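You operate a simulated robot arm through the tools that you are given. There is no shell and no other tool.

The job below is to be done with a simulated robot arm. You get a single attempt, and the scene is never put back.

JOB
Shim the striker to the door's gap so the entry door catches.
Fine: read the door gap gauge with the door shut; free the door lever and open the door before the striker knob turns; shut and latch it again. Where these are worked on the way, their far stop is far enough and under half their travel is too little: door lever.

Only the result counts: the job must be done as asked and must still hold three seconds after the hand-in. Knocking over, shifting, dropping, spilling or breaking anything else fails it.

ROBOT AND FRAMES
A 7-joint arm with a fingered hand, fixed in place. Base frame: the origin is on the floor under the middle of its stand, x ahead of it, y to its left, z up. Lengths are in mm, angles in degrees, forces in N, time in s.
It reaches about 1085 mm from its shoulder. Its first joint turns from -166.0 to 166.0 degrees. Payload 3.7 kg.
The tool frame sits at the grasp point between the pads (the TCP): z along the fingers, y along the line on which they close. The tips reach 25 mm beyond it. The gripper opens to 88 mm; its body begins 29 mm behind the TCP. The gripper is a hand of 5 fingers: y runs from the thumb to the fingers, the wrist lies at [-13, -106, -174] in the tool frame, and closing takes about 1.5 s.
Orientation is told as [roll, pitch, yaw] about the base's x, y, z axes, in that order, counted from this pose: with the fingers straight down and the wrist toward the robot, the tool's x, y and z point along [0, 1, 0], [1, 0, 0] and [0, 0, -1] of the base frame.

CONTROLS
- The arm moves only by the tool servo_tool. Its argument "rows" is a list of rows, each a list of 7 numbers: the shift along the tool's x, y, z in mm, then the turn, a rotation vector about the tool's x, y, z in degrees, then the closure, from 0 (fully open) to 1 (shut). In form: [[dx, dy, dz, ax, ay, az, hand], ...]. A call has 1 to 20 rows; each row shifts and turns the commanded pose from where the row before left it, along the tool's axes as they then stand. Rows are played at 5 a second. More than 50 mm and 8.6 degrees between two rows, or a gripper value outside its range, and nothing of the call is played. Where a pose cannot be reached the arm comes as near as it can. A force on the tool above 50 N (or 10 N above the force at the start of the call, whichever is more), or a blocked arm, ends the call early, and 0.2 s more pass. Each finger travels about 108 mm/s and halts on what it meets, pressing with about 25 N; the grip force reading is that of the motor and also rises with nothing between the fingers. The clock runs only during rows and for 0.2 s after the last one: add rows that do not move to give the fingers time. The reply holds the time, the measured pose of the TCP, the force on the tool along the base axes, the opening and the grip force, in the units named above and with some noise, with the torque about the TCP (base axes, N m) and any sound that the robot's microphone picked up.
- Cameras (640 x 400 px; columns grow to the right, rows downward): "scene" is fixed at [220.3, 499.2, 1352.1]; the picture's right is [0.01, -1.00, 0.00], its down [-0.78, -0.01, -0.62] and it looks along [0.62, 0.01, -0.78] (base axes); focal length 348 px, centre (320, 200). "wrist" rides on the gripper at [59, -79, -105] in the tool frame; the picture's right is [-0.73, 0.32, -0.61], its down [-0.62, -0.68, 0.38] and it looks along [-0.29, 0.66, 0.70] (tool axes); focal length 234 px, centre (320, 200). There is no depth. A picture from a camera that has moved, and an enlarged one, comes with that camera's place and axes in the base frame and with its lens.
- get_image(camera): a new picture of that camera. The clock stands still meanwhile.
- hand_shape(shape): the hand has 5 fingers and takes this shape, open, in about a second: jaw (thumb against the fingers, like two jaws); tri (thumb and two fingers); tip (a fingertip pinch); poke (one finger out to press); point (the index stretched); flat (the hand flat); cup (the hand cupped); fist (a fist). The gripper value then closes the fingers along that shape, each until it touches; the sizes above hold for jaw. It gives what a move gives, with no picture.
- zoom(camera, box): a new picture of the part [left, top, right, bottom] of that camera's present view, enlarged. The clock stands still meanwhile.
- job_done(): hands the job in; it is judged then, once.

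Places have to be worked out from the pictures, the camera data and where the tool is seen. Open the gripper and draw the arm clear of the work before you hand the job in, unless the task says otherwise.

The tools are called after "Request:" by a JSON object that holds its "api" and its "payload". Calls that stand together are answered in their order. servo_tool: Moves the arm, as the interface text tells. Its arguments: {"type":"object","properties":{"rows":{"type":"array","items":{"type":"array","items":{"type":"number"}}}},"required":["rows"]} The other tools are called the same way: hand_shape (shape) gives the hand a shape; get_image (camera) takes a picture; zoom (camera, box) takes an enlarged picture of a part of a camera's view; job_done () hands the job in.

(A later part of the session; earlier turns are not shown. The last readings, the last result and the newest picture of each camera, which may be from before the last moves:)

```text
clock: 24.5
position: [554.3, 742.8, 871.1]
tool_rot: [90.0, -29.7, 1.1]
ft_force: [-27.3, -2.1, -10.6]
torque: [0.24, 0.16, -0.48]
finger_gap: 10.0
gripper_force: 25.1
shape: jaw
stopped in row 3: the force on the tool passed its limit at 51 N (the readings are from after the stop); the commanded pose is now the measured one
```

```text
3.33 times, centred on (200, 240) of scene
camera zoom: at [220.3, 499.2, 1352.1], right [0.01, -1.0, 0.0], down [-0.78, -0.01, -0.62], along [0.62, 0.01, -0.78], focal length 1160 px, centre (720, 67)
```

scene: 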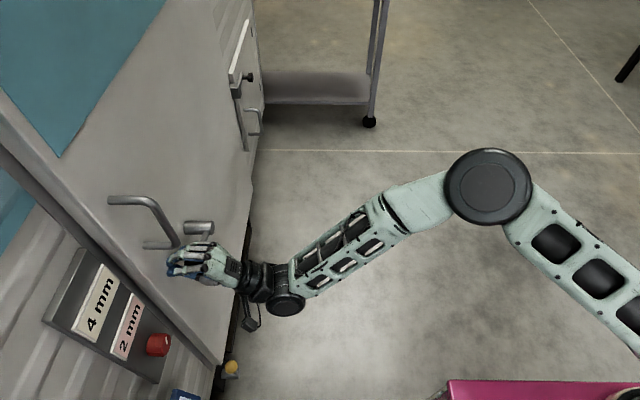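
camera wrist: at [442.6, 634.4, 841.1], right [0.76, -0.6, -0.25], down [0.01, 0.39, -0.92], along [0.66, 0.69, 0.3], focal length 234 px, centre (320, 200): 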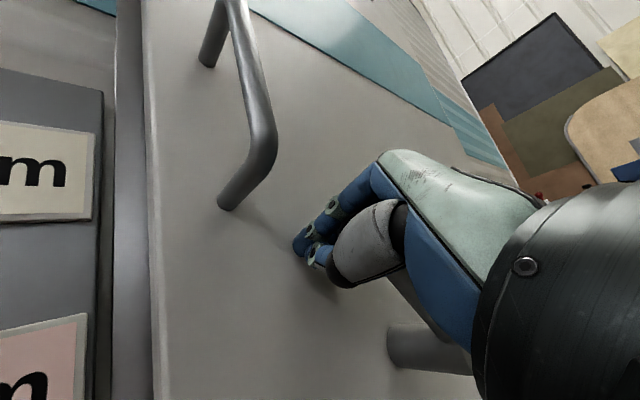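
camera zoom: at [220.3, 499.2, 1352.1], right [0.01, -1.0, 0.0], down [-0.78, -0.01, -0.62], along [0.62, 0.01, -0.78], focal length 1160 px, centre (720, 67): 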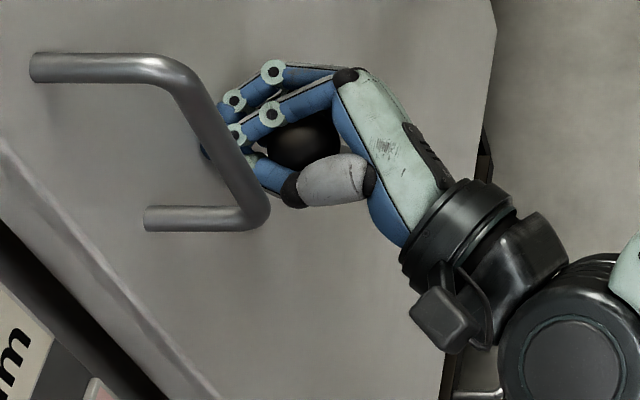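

Force reached 51 N directed against the turning tangent with the ball at about 64°: that is the lever's far stop. Now I'll relax slightly and pull the door open along its hinge arc with the ball still in hand.

Request:
{"api": "servo_tool", "payload": {"rows": [[0.2, -3, 0, 0, 0, 0, 1], [-1.0, 1.8, -25.4, 2.6, 1.5, 0, 1], [-1.0, 1.8, -25.4, 2.6, 1.5, 0, 1], [-1.0, 1.8, -25.4, 2.6, 1.5, 0, 1], [-1.0, 1.8, -25.4, 2.6, 1.5, 0, 1]]}}

Request:
{"api": "get_image", "payload": {"camera": "scene"}}

Request:
{"api": "get_image", "payload": {"camera": "wrist"}}

```text
clock: 25.7
position: [571.5, 640.6, 871.8]
tool_rot: [90.4, -30.0, 12.6]
ft_force: [-37.0, -10.0, -10.1]
torque: [0.09, 0.4, -0.75]
finger_gap: 10.6
gripper_force: 25.3
shape: jaw
```

```text
taken
```

scene: 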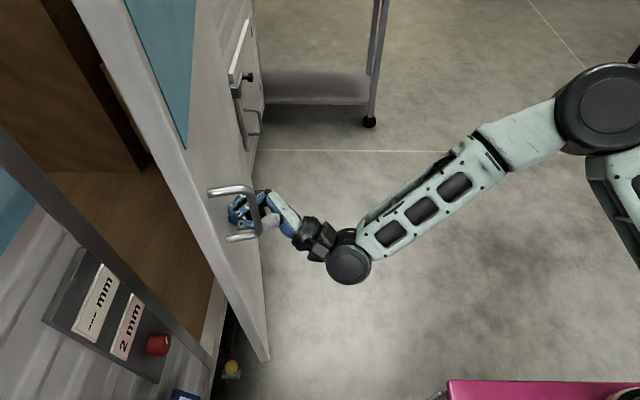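

```text
taken
camera wrist: at [500.7, 516.0, 882.7], right [0.76, -0.45, -0.47], down [-0.36, 0.32, -0.88], along [0.54, 0.84, 0.08], focal length 234 px, centre (320, 200)
```

wrist: 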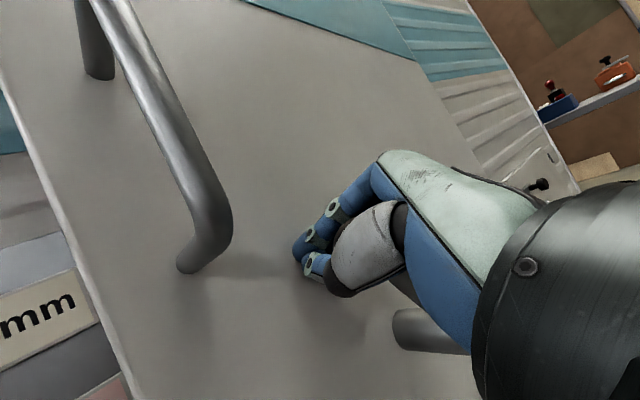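

The door is swinging open (gauge shows "--"), with some residual sideways force. I'll relax the lever pressure a bit and continue pulling along the arc.

Request:
{"api": "servo_tool", "payload": {"rows": [[0.3, -5, 0, 0, 0, 0, 1], [-1.0, 1.5, -25.4, 2.6, 1.5, 0, 1], [-1.0, 1.5, -25.4, 2.6, 1.5, 0, 1], [-1.0, 1.5, -25.4, 2.6, 1.5, 0, 1], [-1.0, 1.5, -25.4, 2.6, 1.5, 0, 1]]}}

Request:
{"api": "get_image", "payload": {"camera": "scene"}}

```text
clock: 27.0
position: [601.9, 547.8, 868.3]
tool_rot: [90.7, -30.4, 24.6]
ft_force: [-23.6, -10.7, 9.8]
torque: [-0.15, 0.27, -0.64]
finger_gap: 9.1
gripper_force: 24.9
shape: jaw
stopped in row 5: the force on the tool passed its limit at 53 N (the readings are from after the stop); the commanded pose is now the measured one
```

```text
taken
```

scene: 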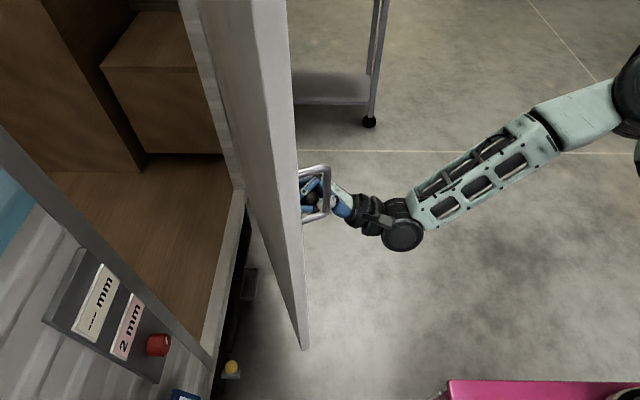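

Force is along the door toward the free edge, meaning my hand crowds the lever at its stop; the door is ~25° open. I'll shift the hand back toward the free edge a bit and continue pulling.

Request:
{"api": "servo_tool", "payload": {"rows": [[2, -3.5, 0, 0, 0, 0, 1], [1.8, -3.2, 0, 0, 0, 0, 1], [-0.4, 0.7, -24, 2.6, 1.5, 0, 1], [-0.4, 0.7, -24, 2.6, 1.5, 0, 1], [-0.4, 0.7, -24, 2.6, 1.5, 0, 1], [-0.4, 0.7, -24, 2.6, 1.5, 0, 1]]}}

Request:
{"api": "get_image", "payload": {"camera": "scene"}}

```text
clock: 28.4
position: [649.1, 460.3, 866.5]
tool_rot: [90.5, -30.4, 36.4]
ft_force: [-6.6, -5.3, 25.1]
torque: [-0.25, 0.05, -0.41]
finger_gap: 9.4
gripper_force: 25.2
shape: jaw
```

```text
taken
```

scene: 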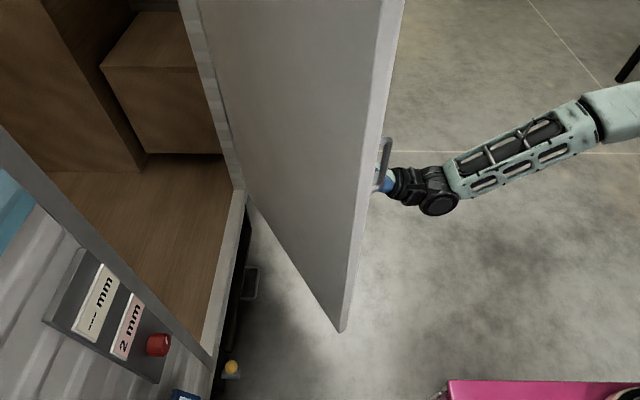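

The door is about 38° open. I'll pull a little further, then check.

Request:
{"api": "servo_tool", "payload": {"rows": [[0, 0.5, -24, 2.6, 1.5, 0, 1], [0, 0.5, -24, 2.6, 1.5, 0, 1], [0, 0.5, -24, 2.6, 1.5, 0, 1], [0, 0.5, -24, 2.6, 1.5, 0, 1]]}}

Request:
{"api": "get_image", "payload": {"camera": "scene"}}

Request:
{"api": "get_image", "payload": {"camera": "wrist"}}

```text
clock: 29.4
position: [713.7, 388.3, 866.6]
tool_rot: [90.5, -30.6, 48.5]
ft_force: [-22.4, -26.4, 22.5]
torque: [-0.43, -0.02, -0.71]
finger_gap: 10.5
gripper_force: 24.9
shape: jaw
```

```text
taken
```

scene: 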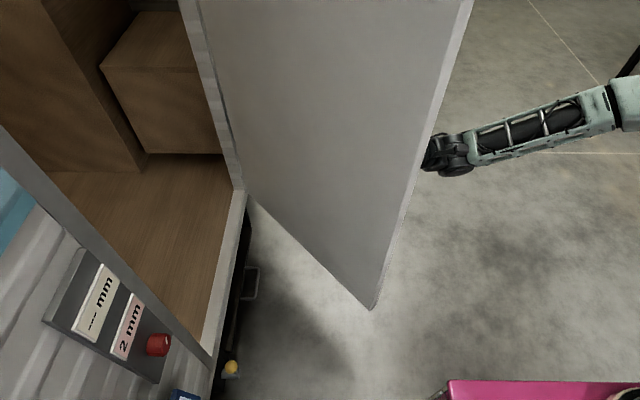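

```text
taken
camera wrist: at [727.8, 245.0, 877.5], right [0.88, 0.09, -0.47], down [-0.47, 0.05, -0.88], along [-0.05, 0.99, 0.09], focal length 234 px, centre (320, 200)
```

wrist: 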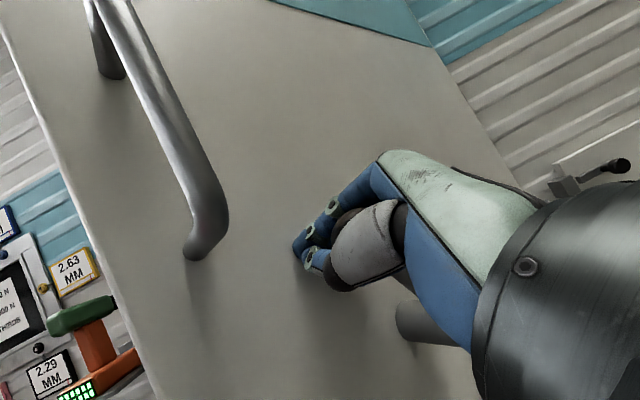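

The door is about 50° open. I'll open the hand to release the ball and back straight off the door.

Request:
{"api": "servo_tool", "payload": {"rows": [[0, 0, 0, 0, 0, 0, 0.5], [0, 0, 0, 0, 0, 0, 0], [0, 0, 0, 0, 0, 0, 0], [0, 0, 0, 0, 0, 0, 0], [0, 0, 0, 0, 0, 0, 0], [0, 0, -10, 0, 0, 0, 0]]}}

Request:
{"api": "get_image", "payload": {"camera": "wrist"}}

Request:
{"api": "get_image", "payload": {"camera": "scene"}}

```text
clock: 30.8
position: [721.3, 384.7, 866.7]
tool_rot: [90.4, -30.3, 48.4]
ft_force: [0.6, -0.1, -0.3]
torque: [-0.01, -0.02, 0.0]
finger_gap: 87.8
gripper_force: 0.1
shape: jaw
```

```text
taken
camera wrist: at [736.3, 240.7, 876.5], right [0.88, 0.08, -0.47], down [-0.47, 0.05, -0.88], along [-0.05, 0.99, 0.09], focal length 234 px, centre (320, 200)
```

wrist: 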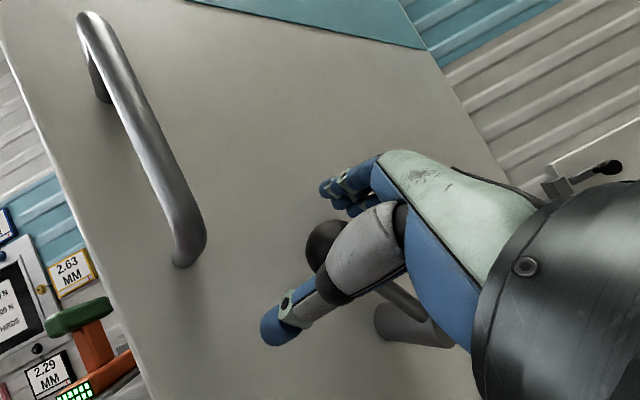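

```text
taken
```

scene: 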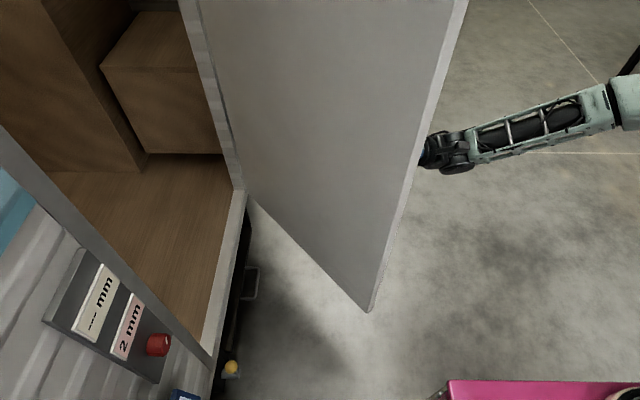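

The grip is released and the lever stays up. I'll retreat straight out from the door face.

Request:
{"api": "servo_tool", "payload": {"rows": [[0, 0, -20, 0, 0, 0, 0], [0, 0, -25, 0, 0, 0, 0], [0, 0, -25, 0, 0, 0, 0], [0, 0, -30, 0, 0, 0, 0]]}}

Request:
{"api": "get_image", "payload": {"camera": "wrist"}}

Request:
{"api": "get_image", "payload": {"camera": "scene"}}

```text
clock: 31.8
position: [795.2, 318.1, 866.5]
tool_rot: [90.4, -30.4, 48.5]
ft_force: [0.0, 0.5, 0.0]
torque: [-0.02, 0.01, 0.0]
finger_gap: 87.5
gripper_force: 0.0
shape: jaw
```

```text
taken
camera wrist: at [809.9, 174.9, 876.7], right [0.88, 0.09, -0.47], down [-0.47, 0.05, -0.88], along [-0.05, 0.99, 0.09], focal length 234 px, centre (320, 200)
```

wrist: 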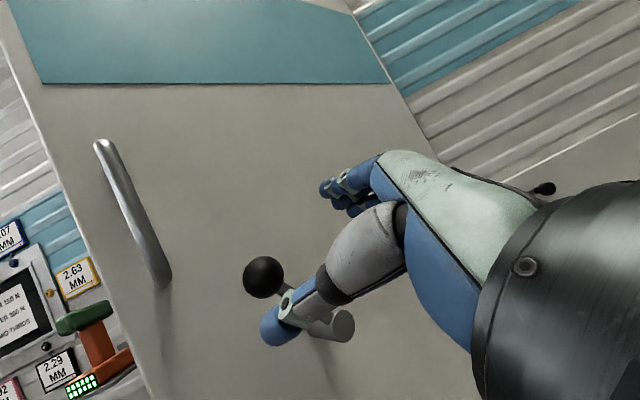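

```text
taken
```

scene: 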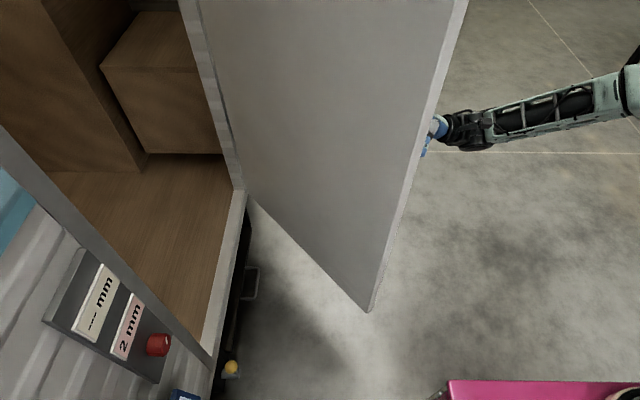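

There is a notice board visible behind; I'll zoom in on it in case it bears on the job.

Request:
{"api": "zoom", "payload": {"camera": "wrist", "box": [0, 190, 140, 400]}}

```text
1.90 times, centred on (70, 295) of wrist
camera zoom: at [809.9, 174.9, 876.7], right [0.88, 0.09, -0.47], down [-0.47, 0.05, -0.88], along [-0.05, 0.99, 0.09], focal length 446 px, centre (796, 19)
```

zoom: 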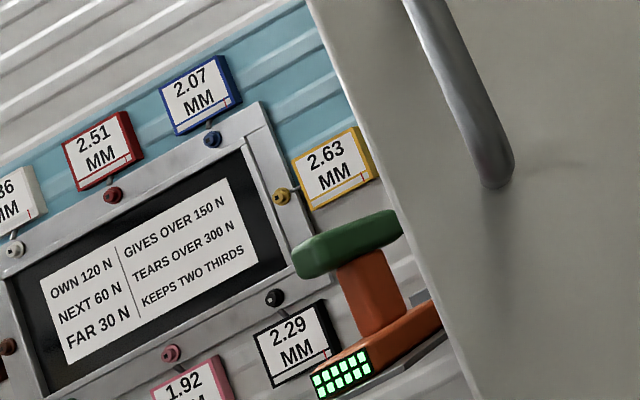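

That board concerns a different job (fastener lengths and pull forces), so I ignore it. Now I'll carry the hand around the door's free edge (near (637, 327)), first back toward the robot.

Request:
{"api": "servo_tool", "payload": {"rows": [[18.4, -31.9, -14.2, 0, 0, 0, 0], [18.4, -31.9, -14.2, 0, 0, 0, 0], [18.4, -31.9, -14.2, 0, 0, 0, 0], [18.4, -31.9, -14.2, 0, 0, 0, 0], [13.5, -23.5, 20.5, 0, 0, 0, 0], [13.5, -23.5, 20.5, 0, 0, 0, 0], [13.5, -23.5, 20.5, 0, 0, 0, 0]]}}

Request:
{"api": "get_image", "payload": {"camera": "scene"}}

```text
clock: 33.4
position: [638.4, 146.8, 864.3]
tool_rot: [90.3, -30.3, 48.3]
ft_force: [1.3, 0.3, 0.1]
torque: [0.03, 0.02, -0.01]
finger_gap: 88.1
gripper_force: 0.0
shape: jaw
```

```text
taken
```

scene: 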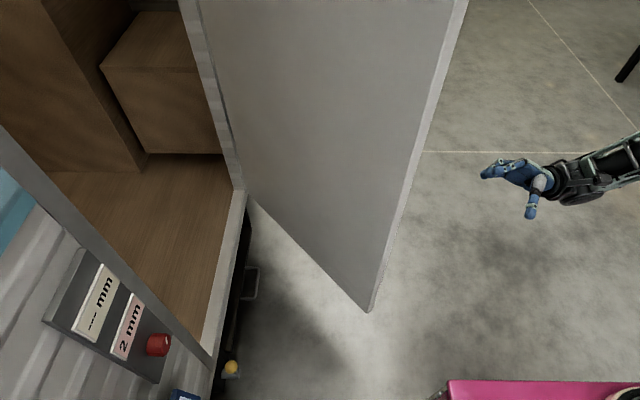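

Clear of the door. I'll continue to (480, 240), then un-yaw the hand so the fingers point straight at the wall.

Request:
{"api": "servo_tool", "payload": {"rows": [[4.8, -8.4, 44.9, 0, 0, 0, 0], [4.8, -8.4, 44.9, 0, 0, 0, 0], [4.8, -8.4, 44.9, 0, 0, 0, 0], [4.8, -8.4, 44.9, 0, 0, 0, 0], [0, 0, 0, -5.2, -3.0, 0, 0], [0, 0, 0, -5.2, -3.0, 0, 0], [0, 0, 0, -5.2, -3.0, 0, 0], [0, 0, 0, -5.2, -3.0, 0, 0], [0, 0, 0, -5.2, -3.0, 0, 0], [0, 0, 0, -5.2, -3.0, 0, 0], [0, 0, 0, -5.2, -3.0, 0, 0], [0, 0, 0, -5.2, -3.0, 0, 0]]}}

Request:
{"api": "get_image", "payload": {"camera": "scene"}}

Request:
{"api": "get_image", "payload": {"camera": "wrist"}}

```text
clock: 36.0
position: [610.0, 306.5, 853.1]
tool_rot: [90.7, -30.1, 0.2]
ft_force: [-0.2, 0.2, -0.2]
torque: [0.0, 0.0, -0.01]
finger_gap: 87.6
gripper_force: 0.1
shape: jaw
out of reach, approached as far as the arm can: row 4, 5, 6, 7, 8, 9, 10, 11, 12
```

```text
taken
```

scene: 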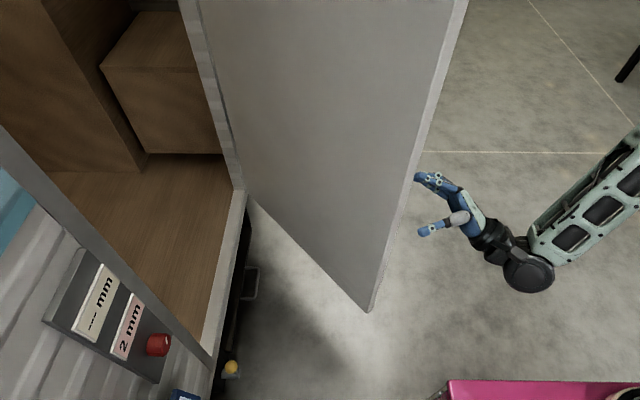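

```text
taken
camera wrist: at [513.9, 200.3, 863.2], right [0.65, -0.6, -0.47], down [-0.28, 0.39, -0.88], along [0.71, 0.7, 0.08], focal length 234 px, centre (320, 200)
```

wrist: 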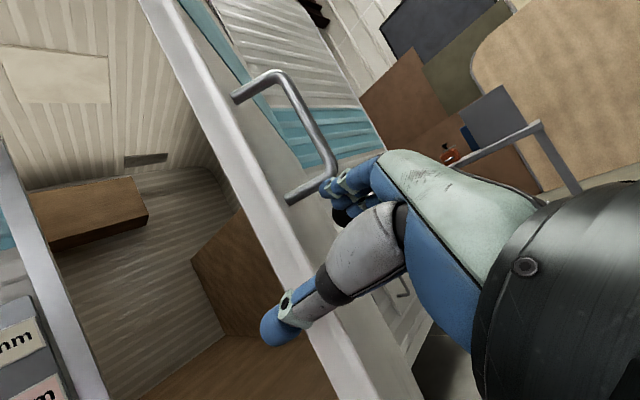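

The arm cannot fold that close to its base in this pose and has stopped at (610, 306), near the door's free edge. I'll test with a tiny +x move (away from the door face) to see how the commanded pose tracks.

Request:
{"api": "servo_tool", "payload": {"rows": [[-2.5, 4.3, 0, 0, 0, 0, 0]]}}

Request:
{"api": "zoom", "payload": {"camera": "scene", "box": [360, 120, 560, 320]}}

```text
clock: 36.4
position: [613.5, 306.0, 854.0]
tool_rot: [90.7, -30.1, 0.1]
ft_force: [-0.7, 0.4, 0.6]
torque: [0.02, 0.02, 0.02]
finger_gap: 87.4
gripper_force: 0.1
shape: jaw
```

```text
2.00 times, centred on (460, 220) of scene
camera zoom: at [220.3, 499.2, 1352.1], right [0.01, -1.0, 0.0], down [-0.78, -0.01, -0.62], along [0.62, 0.01, -0.78], focal length 696 px, centre (40, 160)
```

zoom: 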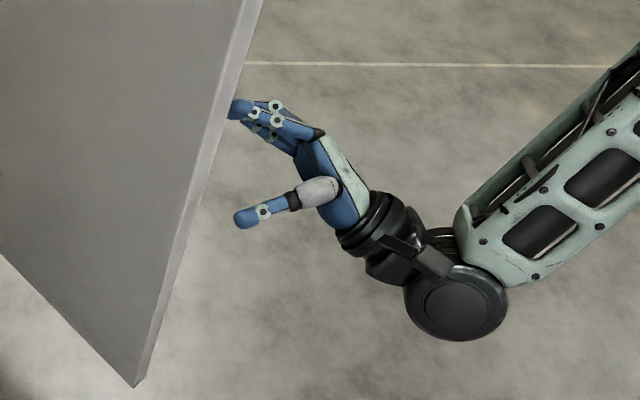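

The commanded pose tracks the arm again. I'll back away in -y, then unroll the hand (which moves the wrist outward), ending near (575, 146).

Request:
{"api": "servo_tool", "payload": {"rows": [[0, 0, -40, 0, 0, 0, 0], [0, 0, -40, 0, 0, 0, 0], [0, 0, -10, 0, 0, -7.5, 0], [0, 0, -10, 0, 0, -7.5, 0], [0, 0, -10, 0, 0, -7.5, 0], [0, 0, -10, 0, 0, -7.5, 0], [0, 0, -10, 0, 0, -7.5, 0], [0, 0, -10, 0, 0, -7.5, 0], [0, 0, -10, 0, 0, -7.5, 0], [0, 0, -10, 0, 0, -7.5, 0], [20, 0, 0, 0, 0, 0, 0], [20, 0, 0, 0, 0, 0, 0]]}}

Request:
{"api": "get_image", "payload": {"camera": "scene"}}

```text
clock: 39.0
position: [609.1, 165.5, 846.5]
tool_rot: [-178.4, -89.4, -91.1]
ft_force: [-0.2, 0.8, -0.3]
torque: [0.02, 0.03, 0.01]
finger_gap: 87.7
gripper_force: 0.1
shape: jaw
out of reach, approached as far as the arm can: row 1, 2
```

```text
taken
```

scene: 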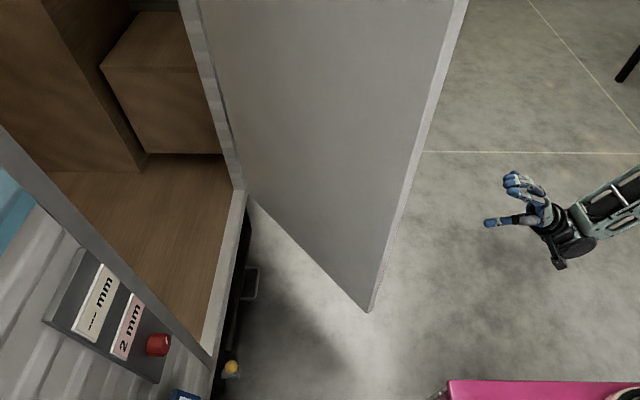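

The door's free edge is actually near (575, 367) (door ~42° open, R≈682 from my base). I'll tuck in closer to about R≈565 so the hand can swing past the edge.

Request:
{"api": "servo_tool", "payload": {"rows": [[30, 0, -10, 0, 0, 0, 0], [30, 0, -10, 0, 0, 0, 0]]}}

```text
clock: 39.6
position: [568.0, 149.6, 845.0]
tool_rot: [-175.9, -89.4, -93.5]
ft_force: [-0.3, 0.3, 0.6]
torque: [0.01, 0.0, -0.01]
finger_gap: 87.6
gripper_force: 0.0
shape: jaw
out of reach, approached as far as the arm can: row 2
```

R≈587 is as near as it goes here, leaving about 30 mm clearance to the door edge. I'll swing about the base axis in steps, checking the picture midway.

Request:
{"api": "servo_tool", "payload": {"rows": [[13.5, 0, 44.1, 0, 4.5, 0, 0], [13.5, 0, 44.1, 0, 4.5, 0, 0]]}}

Request:
{"api": "get_image", "payload": {"camera": "scene"}}

Request:
{"api": "get_image", "payload": {"camera": "wrist"}}

```text
clock: 40.2
position: [536.8, 235.7, 843.4]
tool_rot: [-174.2, -89.5, -86.2]
ft_force: [0.1, 0.0, 0.5]
torque: [0.0, 0.02, 0.0]
finger_gap: 87.6
gripper_force: 0.2
shape: jaw
```

```text
taken
```

scene: 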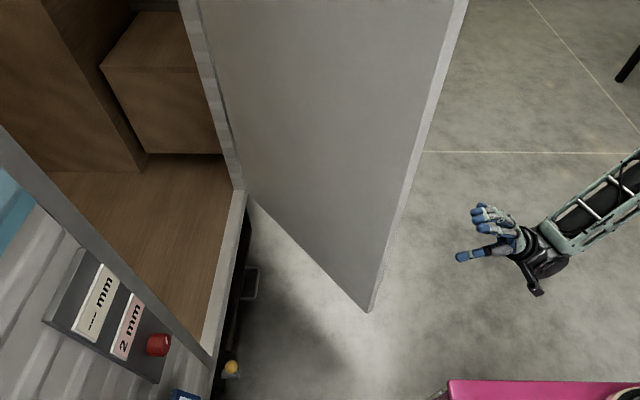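

```text
taken
camera wrist: at [496.9, 123.1, 765.2], right [0.82, -0.48, 0.32], down [0.55, 0.49, -0.68], along [0.17, 0.73, 0.66], focal length 234 px, centre (320, 200)
```

wrist: 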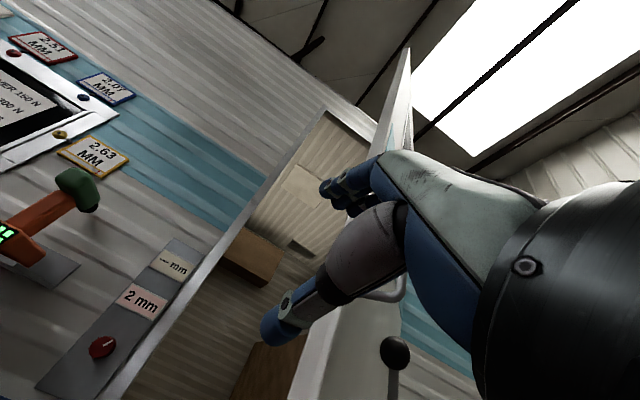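

Clearance looks right: the hand will pass just inside the door edge. Continuing the swing.

Request:
{"api": "servo_tool", "payload": {"rows": [[13.5, 0, 44.1, 0, 4.5, 0, 0], [13.5, 0, 44.1, 0, 4.5, 0, 0], [13.5, 0, 44.1, 0, 4.5, 0, 0]]}}

Request:
{"api": "get_image", "payload": {"camera": "scene"}}

Request:
{"api": "get_image", "payload": {"camera": "wrist"}}

```text
clock: 41.0
position: [466.6, 353.5, 846.7]
tool_rot: [-163.3, -89.6, -83.8]
ft_force: [-1.0, -0.1, 0.5]
torque: [0.01, 0.02, 0.03]
finger_gap: 87.6
gripper_force: 0.0
shape: jaw
```

```text
taken
```

scene: 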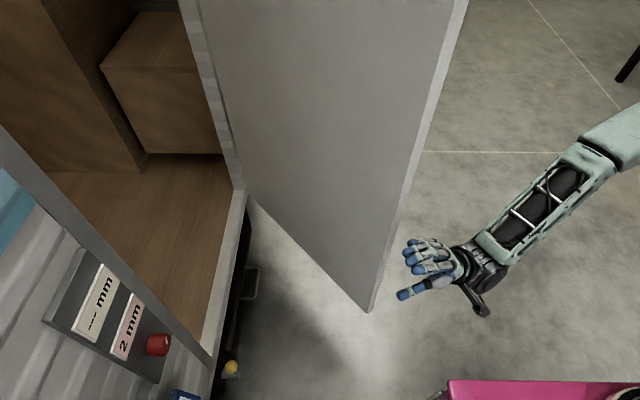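

```text
taken
camera wrist: at [452.6, 233.4, 766.9], right [0.91, -0.28, 0.32], down [0.42, 0.6, -0.68], along [-0.01, 0.75, 0.66], focal length 234 px, centre (320, 200)
```

wrist: 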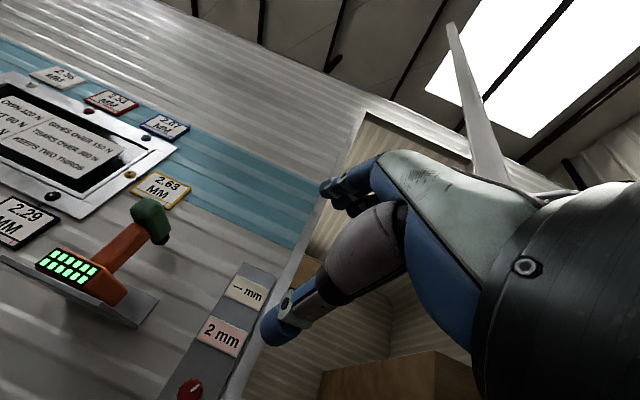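

Past the door edge with no contact. Now I'll unrotate the hand and move to a stand-off in front of the red knob.

Request:
{"api": "servo_tool", "payload": {"rows": [[-3.2, -12.1, 32.2, 0, -5.8, 0, 0], [0.1, -12.1, 32.3, 0, -5.8, 0, 0], [3.3, -12.1, 32.1, 0, -5.8, 0, 0], [6.6, -12.1, 31.6, 0, -5.8, 0, 0], [9.8, -12.1, 30.8, 0, 0, 0, 0], [9.8, -12.1, 30.8, 0, 0, 0, 0], [9.8, -12.1, 30.8, 0, 0, 0, 0]]}}

Request:
{"api": "get_image", "payload": {"camera": "scene"}}

Request:
{"api": "get_image", "payload": {"camera": "wrist"}}

```text
clock: 42.6
position: [398.8, 567.1, 762.9]
tool_rot: [178.8, -89.4, -88.8]
ft_force: [0.0, 0.7, 0.0]
torque: [0.0, -0.01, 0.02]
finger_gap: 88.1
gripper_force: 0.1
shape: jaw
```

```text
taken
```

scene: 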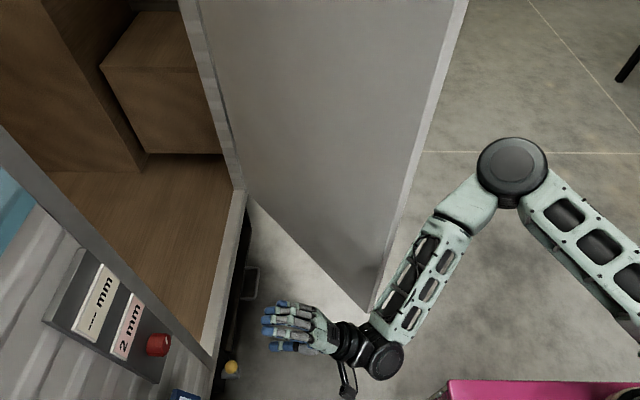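

```text
taken
camera wrist: at [339.8, 464.2, 682.9], right [0.72, -0.61, 0.32], down [0.62, 0.39, -0.68], along [0.29, 0.69, 0.66], focal length 234 px, centre (320, 200)
```

wrist: 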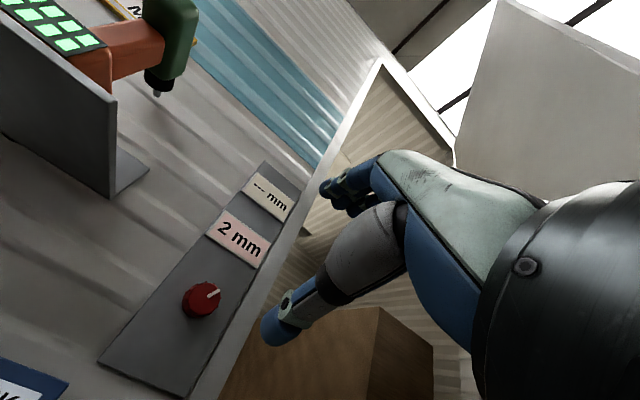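

Knob face is near (390, 764, 741), about 40 mm across, pointer nearly up. I'll line up and approach to y≈725, then check.

Request:
{"api": "servo_tool", "payload": {"rows": [[8.8, -22, 30, 0, 0, 0, 0], [0, 0, 40, 0, 0, 0, 0], [0, 0, 40, 0, 0, 0, 0], [0, 0, 40, 0, 0, 0, 0]]}}

Request:
{"api": "get_image", "payload": {"camera": "wrist"}}

Request:
{"api": "zoom", "payload": {"camera": "scene", "box": [60, 250, 300, 400]}}

```text
clock: 43.6
position: [373.4, 714.5, 730.8]
tool_rot: [59.1, -88.9, 32.2]
ft_force: [-0.2, -0.4, -0.2]
torque: [0.02, -0.02, 0.02]
finger_gap: 87.8
gripper_force: 0.1
shape: jaw
```

```text
taken
camera wrist: at [316.7, 606.5, 654.1], right [0.74, -0.59, 0.32], down [0.6, 0.39, -0.7], along [0.29, 0.71, 0.65], focal length 234 px, centre (320, 200)
```

wrist: 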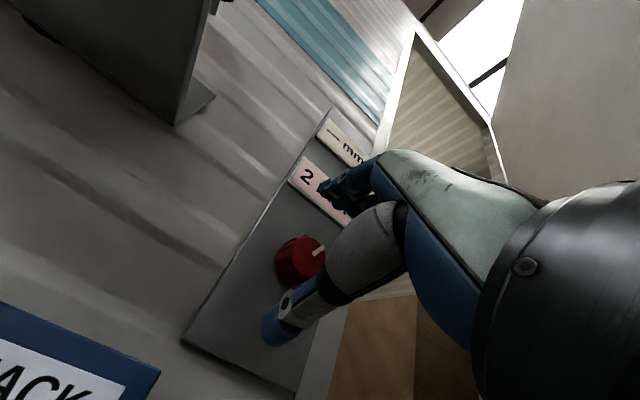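

```text
2.67 times, centred on (180, 325) of scene
camera zoom: at [220.3, 499.2, 1352.1], right [0.01, -1.0, 0.0], down [-0.78, -0.01, -0.62], along [0.62, 0.01, -0.78], focal length 928 px, centre (693, -133)
```

zoom: 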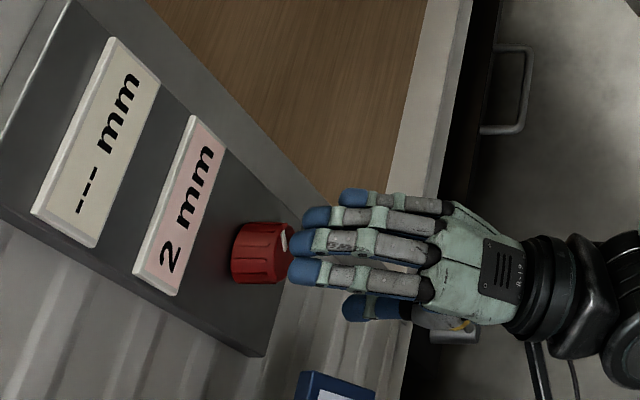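

The measured pose is off by ~17 mm in x and 10 mm in z from the command; I'll check the whole scene for arm contact (e.g. forearm against the door edge).

Request:
{"api": "get_image", "payload": {"camera": "scene"}}

Request:
{"api": "servo_tool", "payload": {"rows": [[0, 0, 0, 0, 0, 0, 0]]}}

```text
taken
```

scene: 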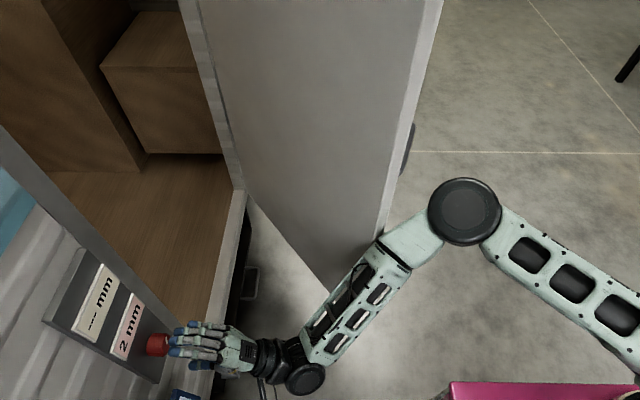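

```text
clock: 44.0
position: [369.9, 714.6, 731.0]
tool_rot: [63.7, -88.9, 27.7]
ft_force: [0.2, -0.1, 0.4]
torque: [0.0, -0.02, 0.02]
finger_gap: 88.0
gripper_force: 0.0
shape: jaw
```

The forearm is pressing against the door's free edge and nudging the door, so I need it opened wider. I'll back off first.

Request:
{"api": "servo_tool", "payload": {"rows": [[0, 0, -40, 0, 0, 0, 0], [0, 0, -40, 0, 0, 0, 0], [0, 0, -40, 0, 0, 0, 0], [0, 0, -30, 0, 0, 0, 0]]}}

Request:
{"api": "get_image", "payload": {"camera": "scene"}}

```text
clock: 45.0
position: [389.1, 569.8, 744.7]
tool_rot: [179.9, -89.3, -90.0]
ft_force: [-0.5, -0.2, -0.5]
torque: [-0.01, -0.05, 0.03]
finger_gap: 87.6
gripper_force: 0.1
shape: jaw
```

```text
taken
```

scene: 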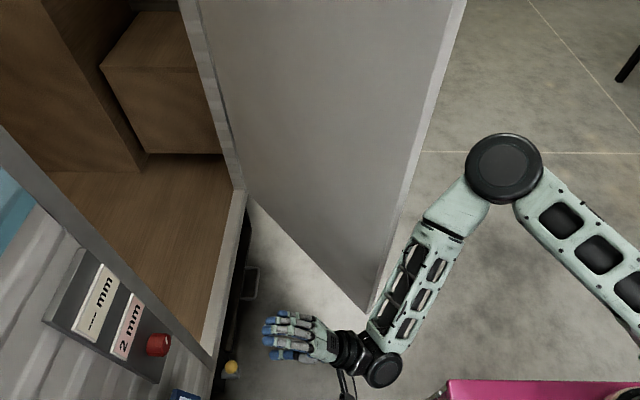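

Backed off cleanly. Next I'll turn the hand to point along +x on the inside of the door so I can sweep the door further open from its inner face.

Request:
{"api": "servo_tool", "payload": {"rows": [[-12.5, 8.3, -3.8, 0, -7.5, 0, 0], [-12.9, 8.3, -2.1, 0, -7.5, 0, 0], [-13.0, 8.3, -0.4, 0, -7.5, 0, 0], [-13.0, 8.3, 1.3, 0, -7.5, 0, 0], [-12.7, 8.3, 3.0, 0, -7.5, 0, 0], [-12.2, 8.3, 4.6, 0, -7.5, 0, 0]]}}

Request:
{"api": "get_image", "payload": {"camera": "scene"}}

```text
clock: 46.4
position: [463.3, 545.7, 792.8]
tool_rot: [132.3, -89.4, -87.5]
ft_force: [-0.3, -0.5, -0.6]
torque: [0.02, -0.03, 0.02]
finger_gap: 87.7
gripper_force: 0.1
shape: jaw
```

```text
taken
```

scene: 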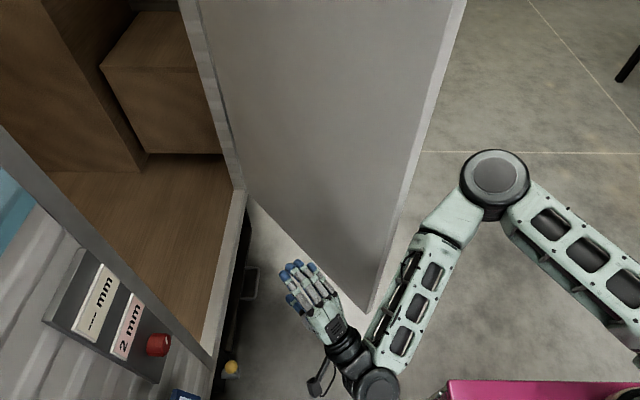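

The hand now points along the inside of the door. I'll move its outer edge up toward the door's inner face near the free edge.

Request:
{"api": "servo_tool", "payload": {"rows": [[-24, 0, 33, 0, 0, 0, 0], [-24, 0, 33, 0, 0, 0, 0], [-25, 0, 0, 0, 0, 0, 0], [-25, 0, 0, 0, 0, 0, 0], [-25, 0, 0, 0, 0, 0, 0], [-20, 0, 0, 0, 0, 0, 0]]}}

Request:
{"api": "get_image", "payload": {"camera": "scene"}}

```text
clock: 47.8
position: [611.9, 491.6, 789.9]
tool_rot: [131.3, -89.4, -86.5]
ft_force: [0.4, 1.3, 0.4]
torque: [-0.02, 0.01, -0.02]
finger_gap: 87.9
gripper_force: 0.2
shape: jaw
```

```text
taken
```

scene: 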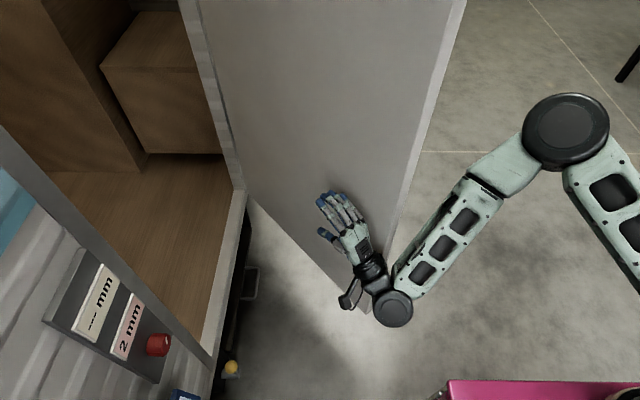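

The hand lies alongside the door's inner face. Now I'll push the door wider along its arc.

Request:
{"api": "servo_tool", "payload": {"rows": [[-24.8, 0, -1.1, 0, 3, 0, 0], [-24.6, 0, -2.5, 0, 3, 0, 0], [-24.4, 0, -4, 0, 3, 0, 0], [-24.2, 0, -5, 0, 3, 0, 0]]}}

Request:
{"api": "get_image", "payload": {"camera": "scene"}}

```text
clock: 48.8
position: [677.6, 419.3, 789.7]
tool_rot: [140.4, -89.5, -83.5]
ft_force: [0.0, -0.5, 0.0]
torque: [-0.01, -0.03, -0.01]
finger_gap: 88.2
gripper_force: 0.1
shape: jaw
```

```text
taken
```

scene: 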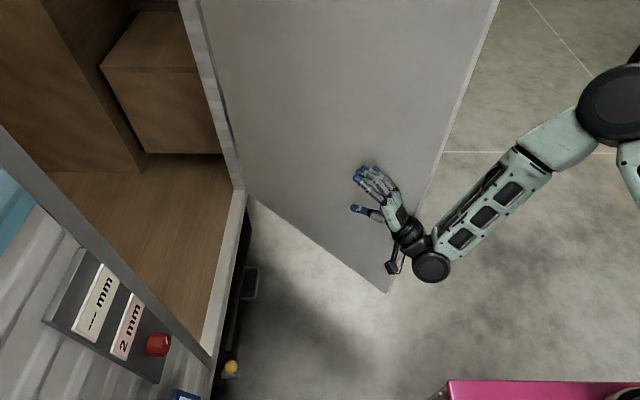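

The door is swinging wider with no force at the hand. I'll continue the push to about 65–70°.

Request:
{"api": "servo_tool", "payload": {"rows": [[-27.5, 0, -3.8, 0, 3, 0, 0], [-27.2, 0, -5.2, 0, 3, 0, 0], [-27, 0, -6.7, 0, 3, 0, 0], [-26.5, 0, -8.1, 0, 3, 0, 0], [-26.1, 0, -9.5, 0, 3, 0, 0]]}}

Request:
{"api": "get_image", "payload": {"camera": "scene"}}

```text
clock: 50.0
position: [782.6, 327.4, 788.8]
tool_rot: [156.7, -89.5, -84.8]
ft_force: [-1.0, -0.7, 1.0]
torque: [-0.01, 0.01, 0.01]
finger_gap: 87.8
gripper_force: 0.0
shape: jaw
```

```text
taken
```

scene: 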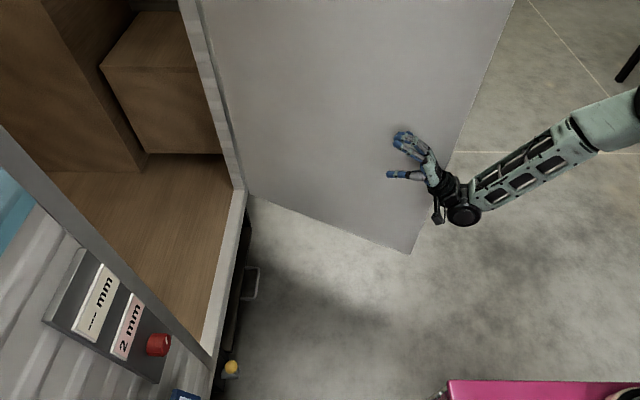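

The door is now about 62° open with its edge near (743, 238), leaving room for the forearm. I'll bring the hand back to the stand-off in front of the knob.

Request:
{"api": "servo_tool", "payload": {"rows": [[40.4, -3, 11.8, 0, 0, 0, 0], [40.4, -3, 11.8, 0, 0, 0, 0], [40.4, -4, 11.8, 0, 0, 0, 0], [40.4, -4, 11.8, 0, 0, 0, 0], [40.4, -4, 11.8, 0, 0, 0, 0], [40.4, -4, 11.8, 0, 0, 0, 0], [40.4, -4, 11.8, 0, 0, 0, 0], [40.4, -4, 11.8, 0, 0, 0, 0], [40.4, -4, 11.8, 0, 0, 0, 0], [28.8, -4, 1.2, 0, 6, 0, 0], [28.5, -4, 4.2, 0, 6, 0, 0], [27.9, -4, 7.1, 0, 6, 0, 0]]}}

Request:
{"api": "get_image", "payload": {"camera": "scene"}}

Request:
{"api": "get_image", "payload": {"camera": "wrist"}}

```text
clock: 52.6
position: [388.3, 571.3, 746.3]
tool_rot: [174.9, -89.4, -85.1]
ft_force: [0.6, 0.1, 0.7]
torque: [-0.01, 0.03, 0.01]
finger_gap: 88.0
gripper_force: 0.0
shape: jaw
```

```text
taken
```

scene: 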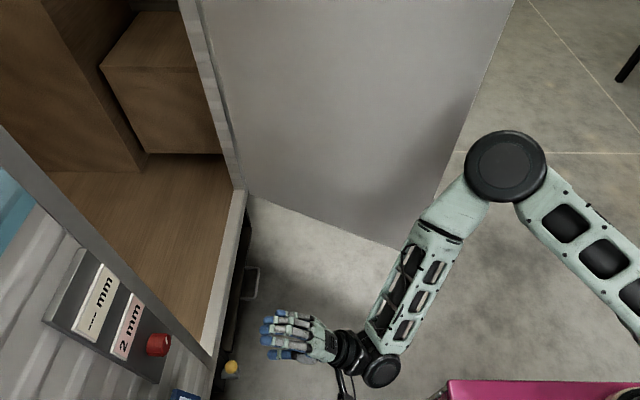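

```text
taken
camera wrist: at [330.6, 467.3, 666.8], right [0.73, -0.61, 0.32], down [0.62, 0.39, -0.68], along [0.29, 0.69, 0.66], focal length 234 px, centre (320, 200)
```

wrist: 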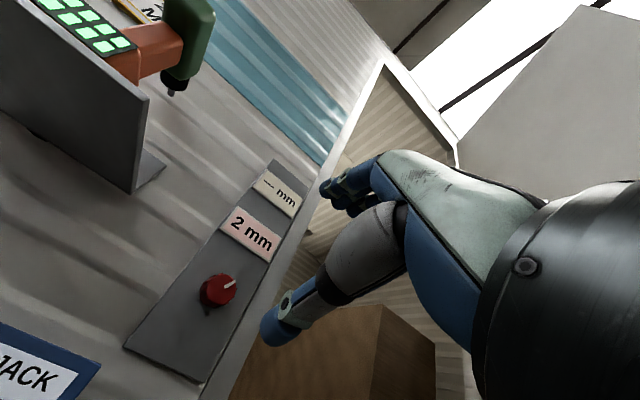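

I'm lined up with the knob at roughly (388, 764, 738). Approaching again with the jaw open.

Request:
{"api": "servo_tool", "payload": {"rows": [[0, -8, 30, 0, 0, 0, 0], [0, 0, 40, 0, 0, 0, 0], [0, 0, 40, 0, 0, 0, 0], [0, 0, 35, 0, 0, 0, 0]]}}

Request:
{"api": "get_image", "payload": {"camera": "wrist"}}

Request:
{"api": "get_image", "payload": {"camera": "scene"}}

```text
clock: 53.6
position: [391.1, 717.6, 737.5]
tool_rot: [177.9, -89.5, -88.1]
ft_force: [0.1, 0.2, 1.0]
torque: [0.03, 0.02, 0.03]
finger_gap: 87.9
gripper_force: 0.0
shape: jaw
```

```text
taken
camera wrist: at [332.8, 613.3, 658.0], right [0.72, -0.61, 0.32], down [0.62, 0.39, -0.68], along [0.29, 0.69, 0.66], focal length 234 px, centre (320, 200)
```

wrist: 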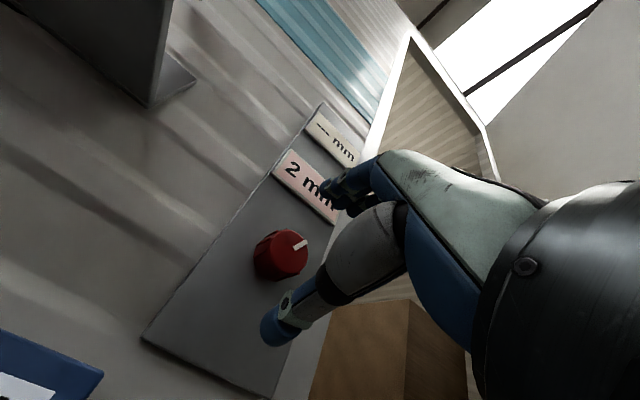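

```text
taken
```

scene: 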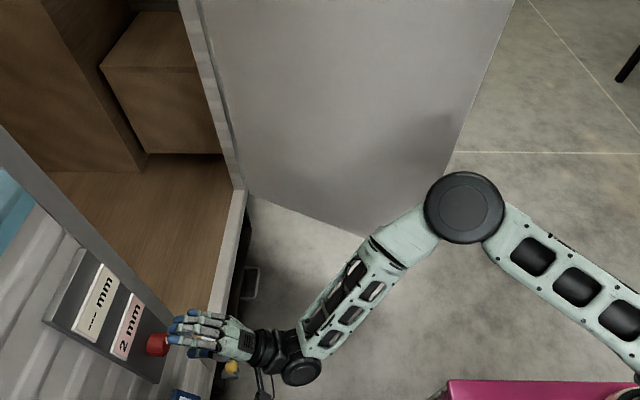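

Tracking is good now. I'll advance so the pads straddle the knob and close on it.

Request:
{"api": "servo_tool", "payload": {"rows": [[2, 2, 18, 0, 0, 0, 0], [0, 0, 16, 0, 0, 0, 0], [0, 0, 0, 0, 0, 0, 0.3], [0, 0, 0, 0, 0, 0, 0.6], [0, 0, 0, 0, 0, 0, 1], [0, 0, 0, 0, 0, 0, 1], [0, 0, 0, 0, 0, 0, 1]]}}

Request:
{"api": "get_image", "payload": {"camera": "wrist"}}

Request:
{"api": "zoom", "payload": {"camera": "scene", "box": [60, 250, 300, 400]}}

```text
clock: 55.2
position: [388.6, 753.1, 739.5]
tool_rot: [175.3, -89.6, -85.6]
ft_force: [0.0, 1.2, -5.1]
torque: [-0.1, -0.03, -0.02]
finger_gap: 27.4
gripper_force: 25.6
shape: jaw
```

```text
taken
camera wrist: at [330.2, 647.7, 660.1], right [0.72, -0.61, 0.32], down [0.62, 0.39, -0.68], along [0.29, 0.69, 0.66], focal length 234 px, centre (320, 200)
```

wrist: 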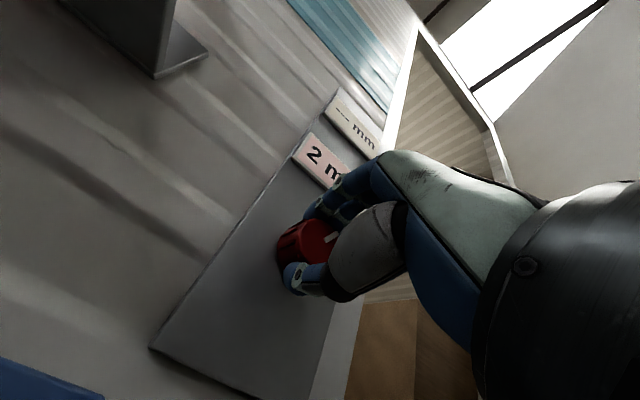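

```text
2.67 times, centred on (180, 325) of scene
camera zoom: at [220.3, 499.2, 1352.1], right [0.01, -1.0, 0.0], down [-0.78, -0.01, -0.62], along [0.62, 0.01, -0.78], focal length 928 px, centre (693, -133)
```

zoom: 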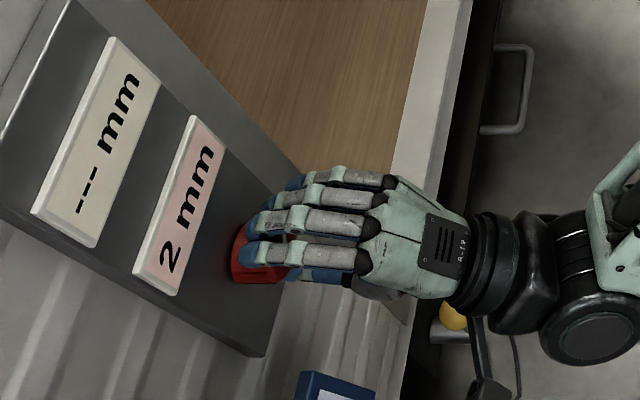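

The knob is gripped (25 N). I'll turn it clockwise about 30° and see what the lower plate does.

Request:
{"api": "servo_tool", "payload": {"rows": [[0, 0, 0, 0, 0, 6, 1], [0, 0, 0, 0, 0, 6, 1], [0, 0, 0, 0, 0, 6, 1], [0, 0, 0, 0, 0, 6, 1], [0, 0, 0, 0, 0, 6, 1]]}}

Request:
{"api": "get_image", "payload": {"camera": "wrist"}}

Request:
{"api": "zoom", "payload": {"camera": "scene", "box": [60, 250, 300, 400]}}

```text
clock: 56.4
position: [387.0, 750.4, 741.5]
tool_rot: [91.1, -59.8, -1.1]
ft_force: [1.3, 11.4, -2.9]
torque: [-0.05, -0.02, -0.04]
finger_gap: 26.7
gripper_force: 24.9
shape: jaw
```

```text
taken
camera wrist: at [298.0, 646.5, 701.2], right [0.79, -0.61, -0.09], down [0.2, 0.39, -0.9], along [0.58, 0.69, 0.43], focal length 234 px, centre (320, 200)
```

wrist: 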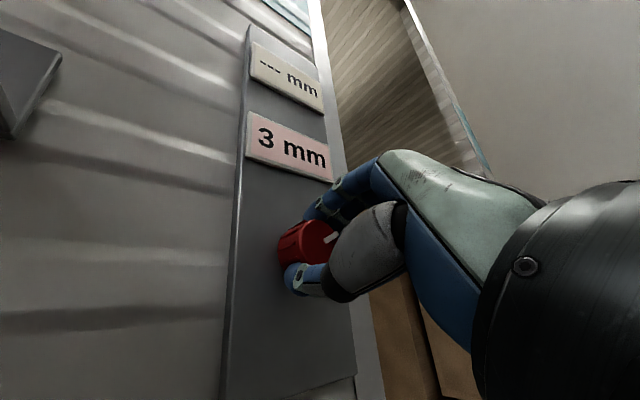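

```text
2.67 times, centred on (180, 325) of scene
camera zoom: at [220.3, 499.2, 1352.1], right [0.01, -1.0, 0.0], down [-0.78, -0.01, -0.62], along [0.62, 0.01, -0.78], focal length 928 px, centre (693, -133)
```

zoom: 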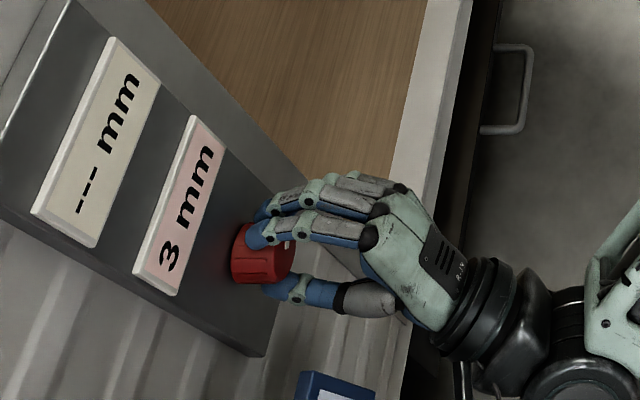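

Clockwise raises the setting: it now reads 3 mm. I'll continue clockwise in smaller steps and watch for 4 mm.

Request:
{"api": "servo_tool", "payload": {"rows": [[0, 0, 0, 0, 0, 6, 1], [0, 0, 0, 0, 0, 6, 1], [0, 0, 0, 0, 0, 6, 1]]}}

Request:
{"api": "zoom", "payload": {"camera": "scene", "box": [60, 250, 300, 400]}}

```text
clock: 57.2
position: [388.5, 750.9, 740.9]
tool_rot: [90.8, -41.9, -0.6]
ft_force: [1.0, 8.5, -2.8]
torque: [0.01, 0.03, -0.06]
finger_gap: 26.9
gripper_force: 24.7
shape: jaw
```

```text
2.67 times, centred on (180, 325) of scene
camera zoom: at [220.3, 499.2, 1352.1], right [0.01, -1.0, 0.0], down [-0.78, -0.01, -0.62], along [0.62, 0.01, -0.78], focal length 928 px, centre (693, -133)
```

zoom: 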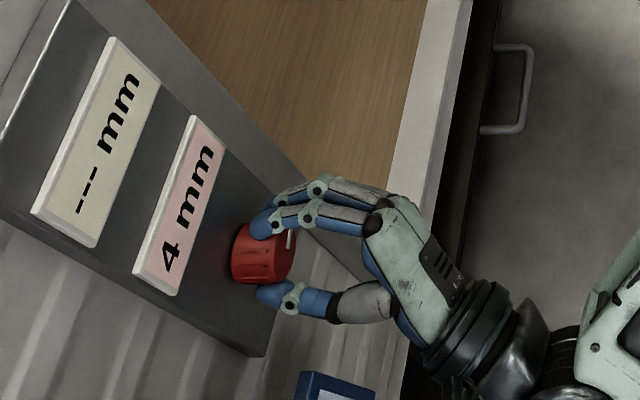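

It reads 4 mm at +48°. I'll nudge a little further to check I'm not on the edge of the step.

Request:
{"api": "servo_tool", "payload": {"rows": [[0, 0, 0, 0, 0, 6, 1], [0, 0, 0, 0, 0, 0, 1]]}}

Request:
{"api": "zoom", "payload": {"camera": "scene", "box": [60, 250, 300, 400]}}

Request:
{"api": "get_image", "payload": {"camera": "wrist"}}

```text
clock: 57.8
position: [387.7, 751.2, 741.6]
tool_rot: [90.7, -35.9, -0.5]
ft_force: [2.2, 9.3, -1.0]
torque: [0.04, 0.05, -0.08]
finger_gap: 26.5
gripper_force: 25.4
shape: jaw
```

```text
2.67 times, centred on (180, 325) of scene
camera zoom: at [220.3, 499.2, 1352.1], right [0.01, -1.0, 0.0], down [-0.78, -0.01, -0.62], along [0.62, 0.01, -0.78], focal length 928 px, centre (693, -133)
```

zoom: 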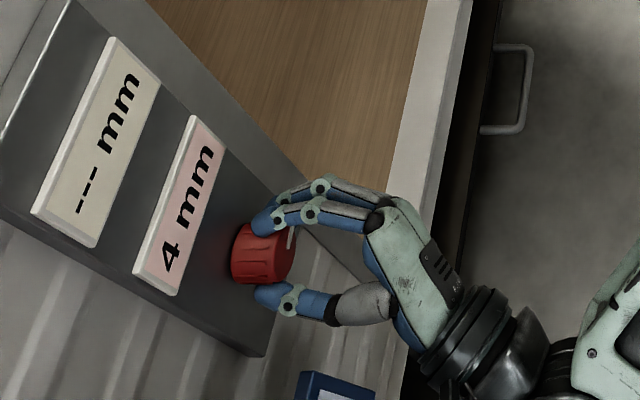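

```text
taken
camera wrist: at [289.9, 646.1, 741.7], right [0.69, -0.6, -0.4], down [-0.19, 0.39, -0.9], along [0.7, 0.69, 0.16], focal length 234 px, centre (320, 200)
```

wrist: 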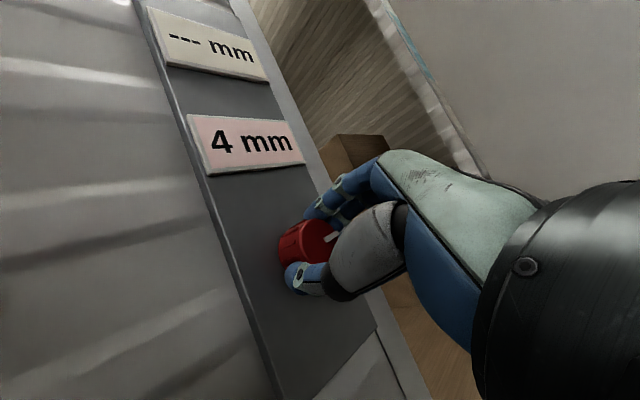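

Still 4 mm at +54°. One more small nudge to locate the middle of the step.

Request:
{"api": "servo_tool", "payload": {"rows": [[0, 0, 0, 0, 0, 6, 1], [0, 0, 0, 0, 0, 0, 1]]}}

Request:
{"api": "zoom", "payload": {"camera": "scene", "box": [60, 250, 300, 400]}}

```text
clock: 58.4
position: [387.3, 751.5, 742.1]
tool_rot: [90.6, -29.9, -0.4]
ft_force: [2.9, 5.6, 0.1]
torque: [0.08, -0.01, -0.13]
finger_gap: 26.2
gripper_force: 25.0
shape: jaw
```

```text
2.67 times, centred on (180, 325) of scene
camera zoom: at [220.3, 499.2, 1352.1], right [0.01, -1.0, 0.0], down [-0.78, -0.01, -0.62], along [0.62, 0.01, -0.78], focal length 928 px, centre (693, -133)
```

zoom: 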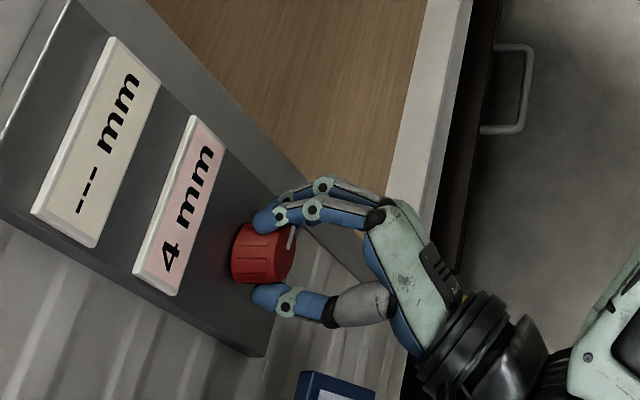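

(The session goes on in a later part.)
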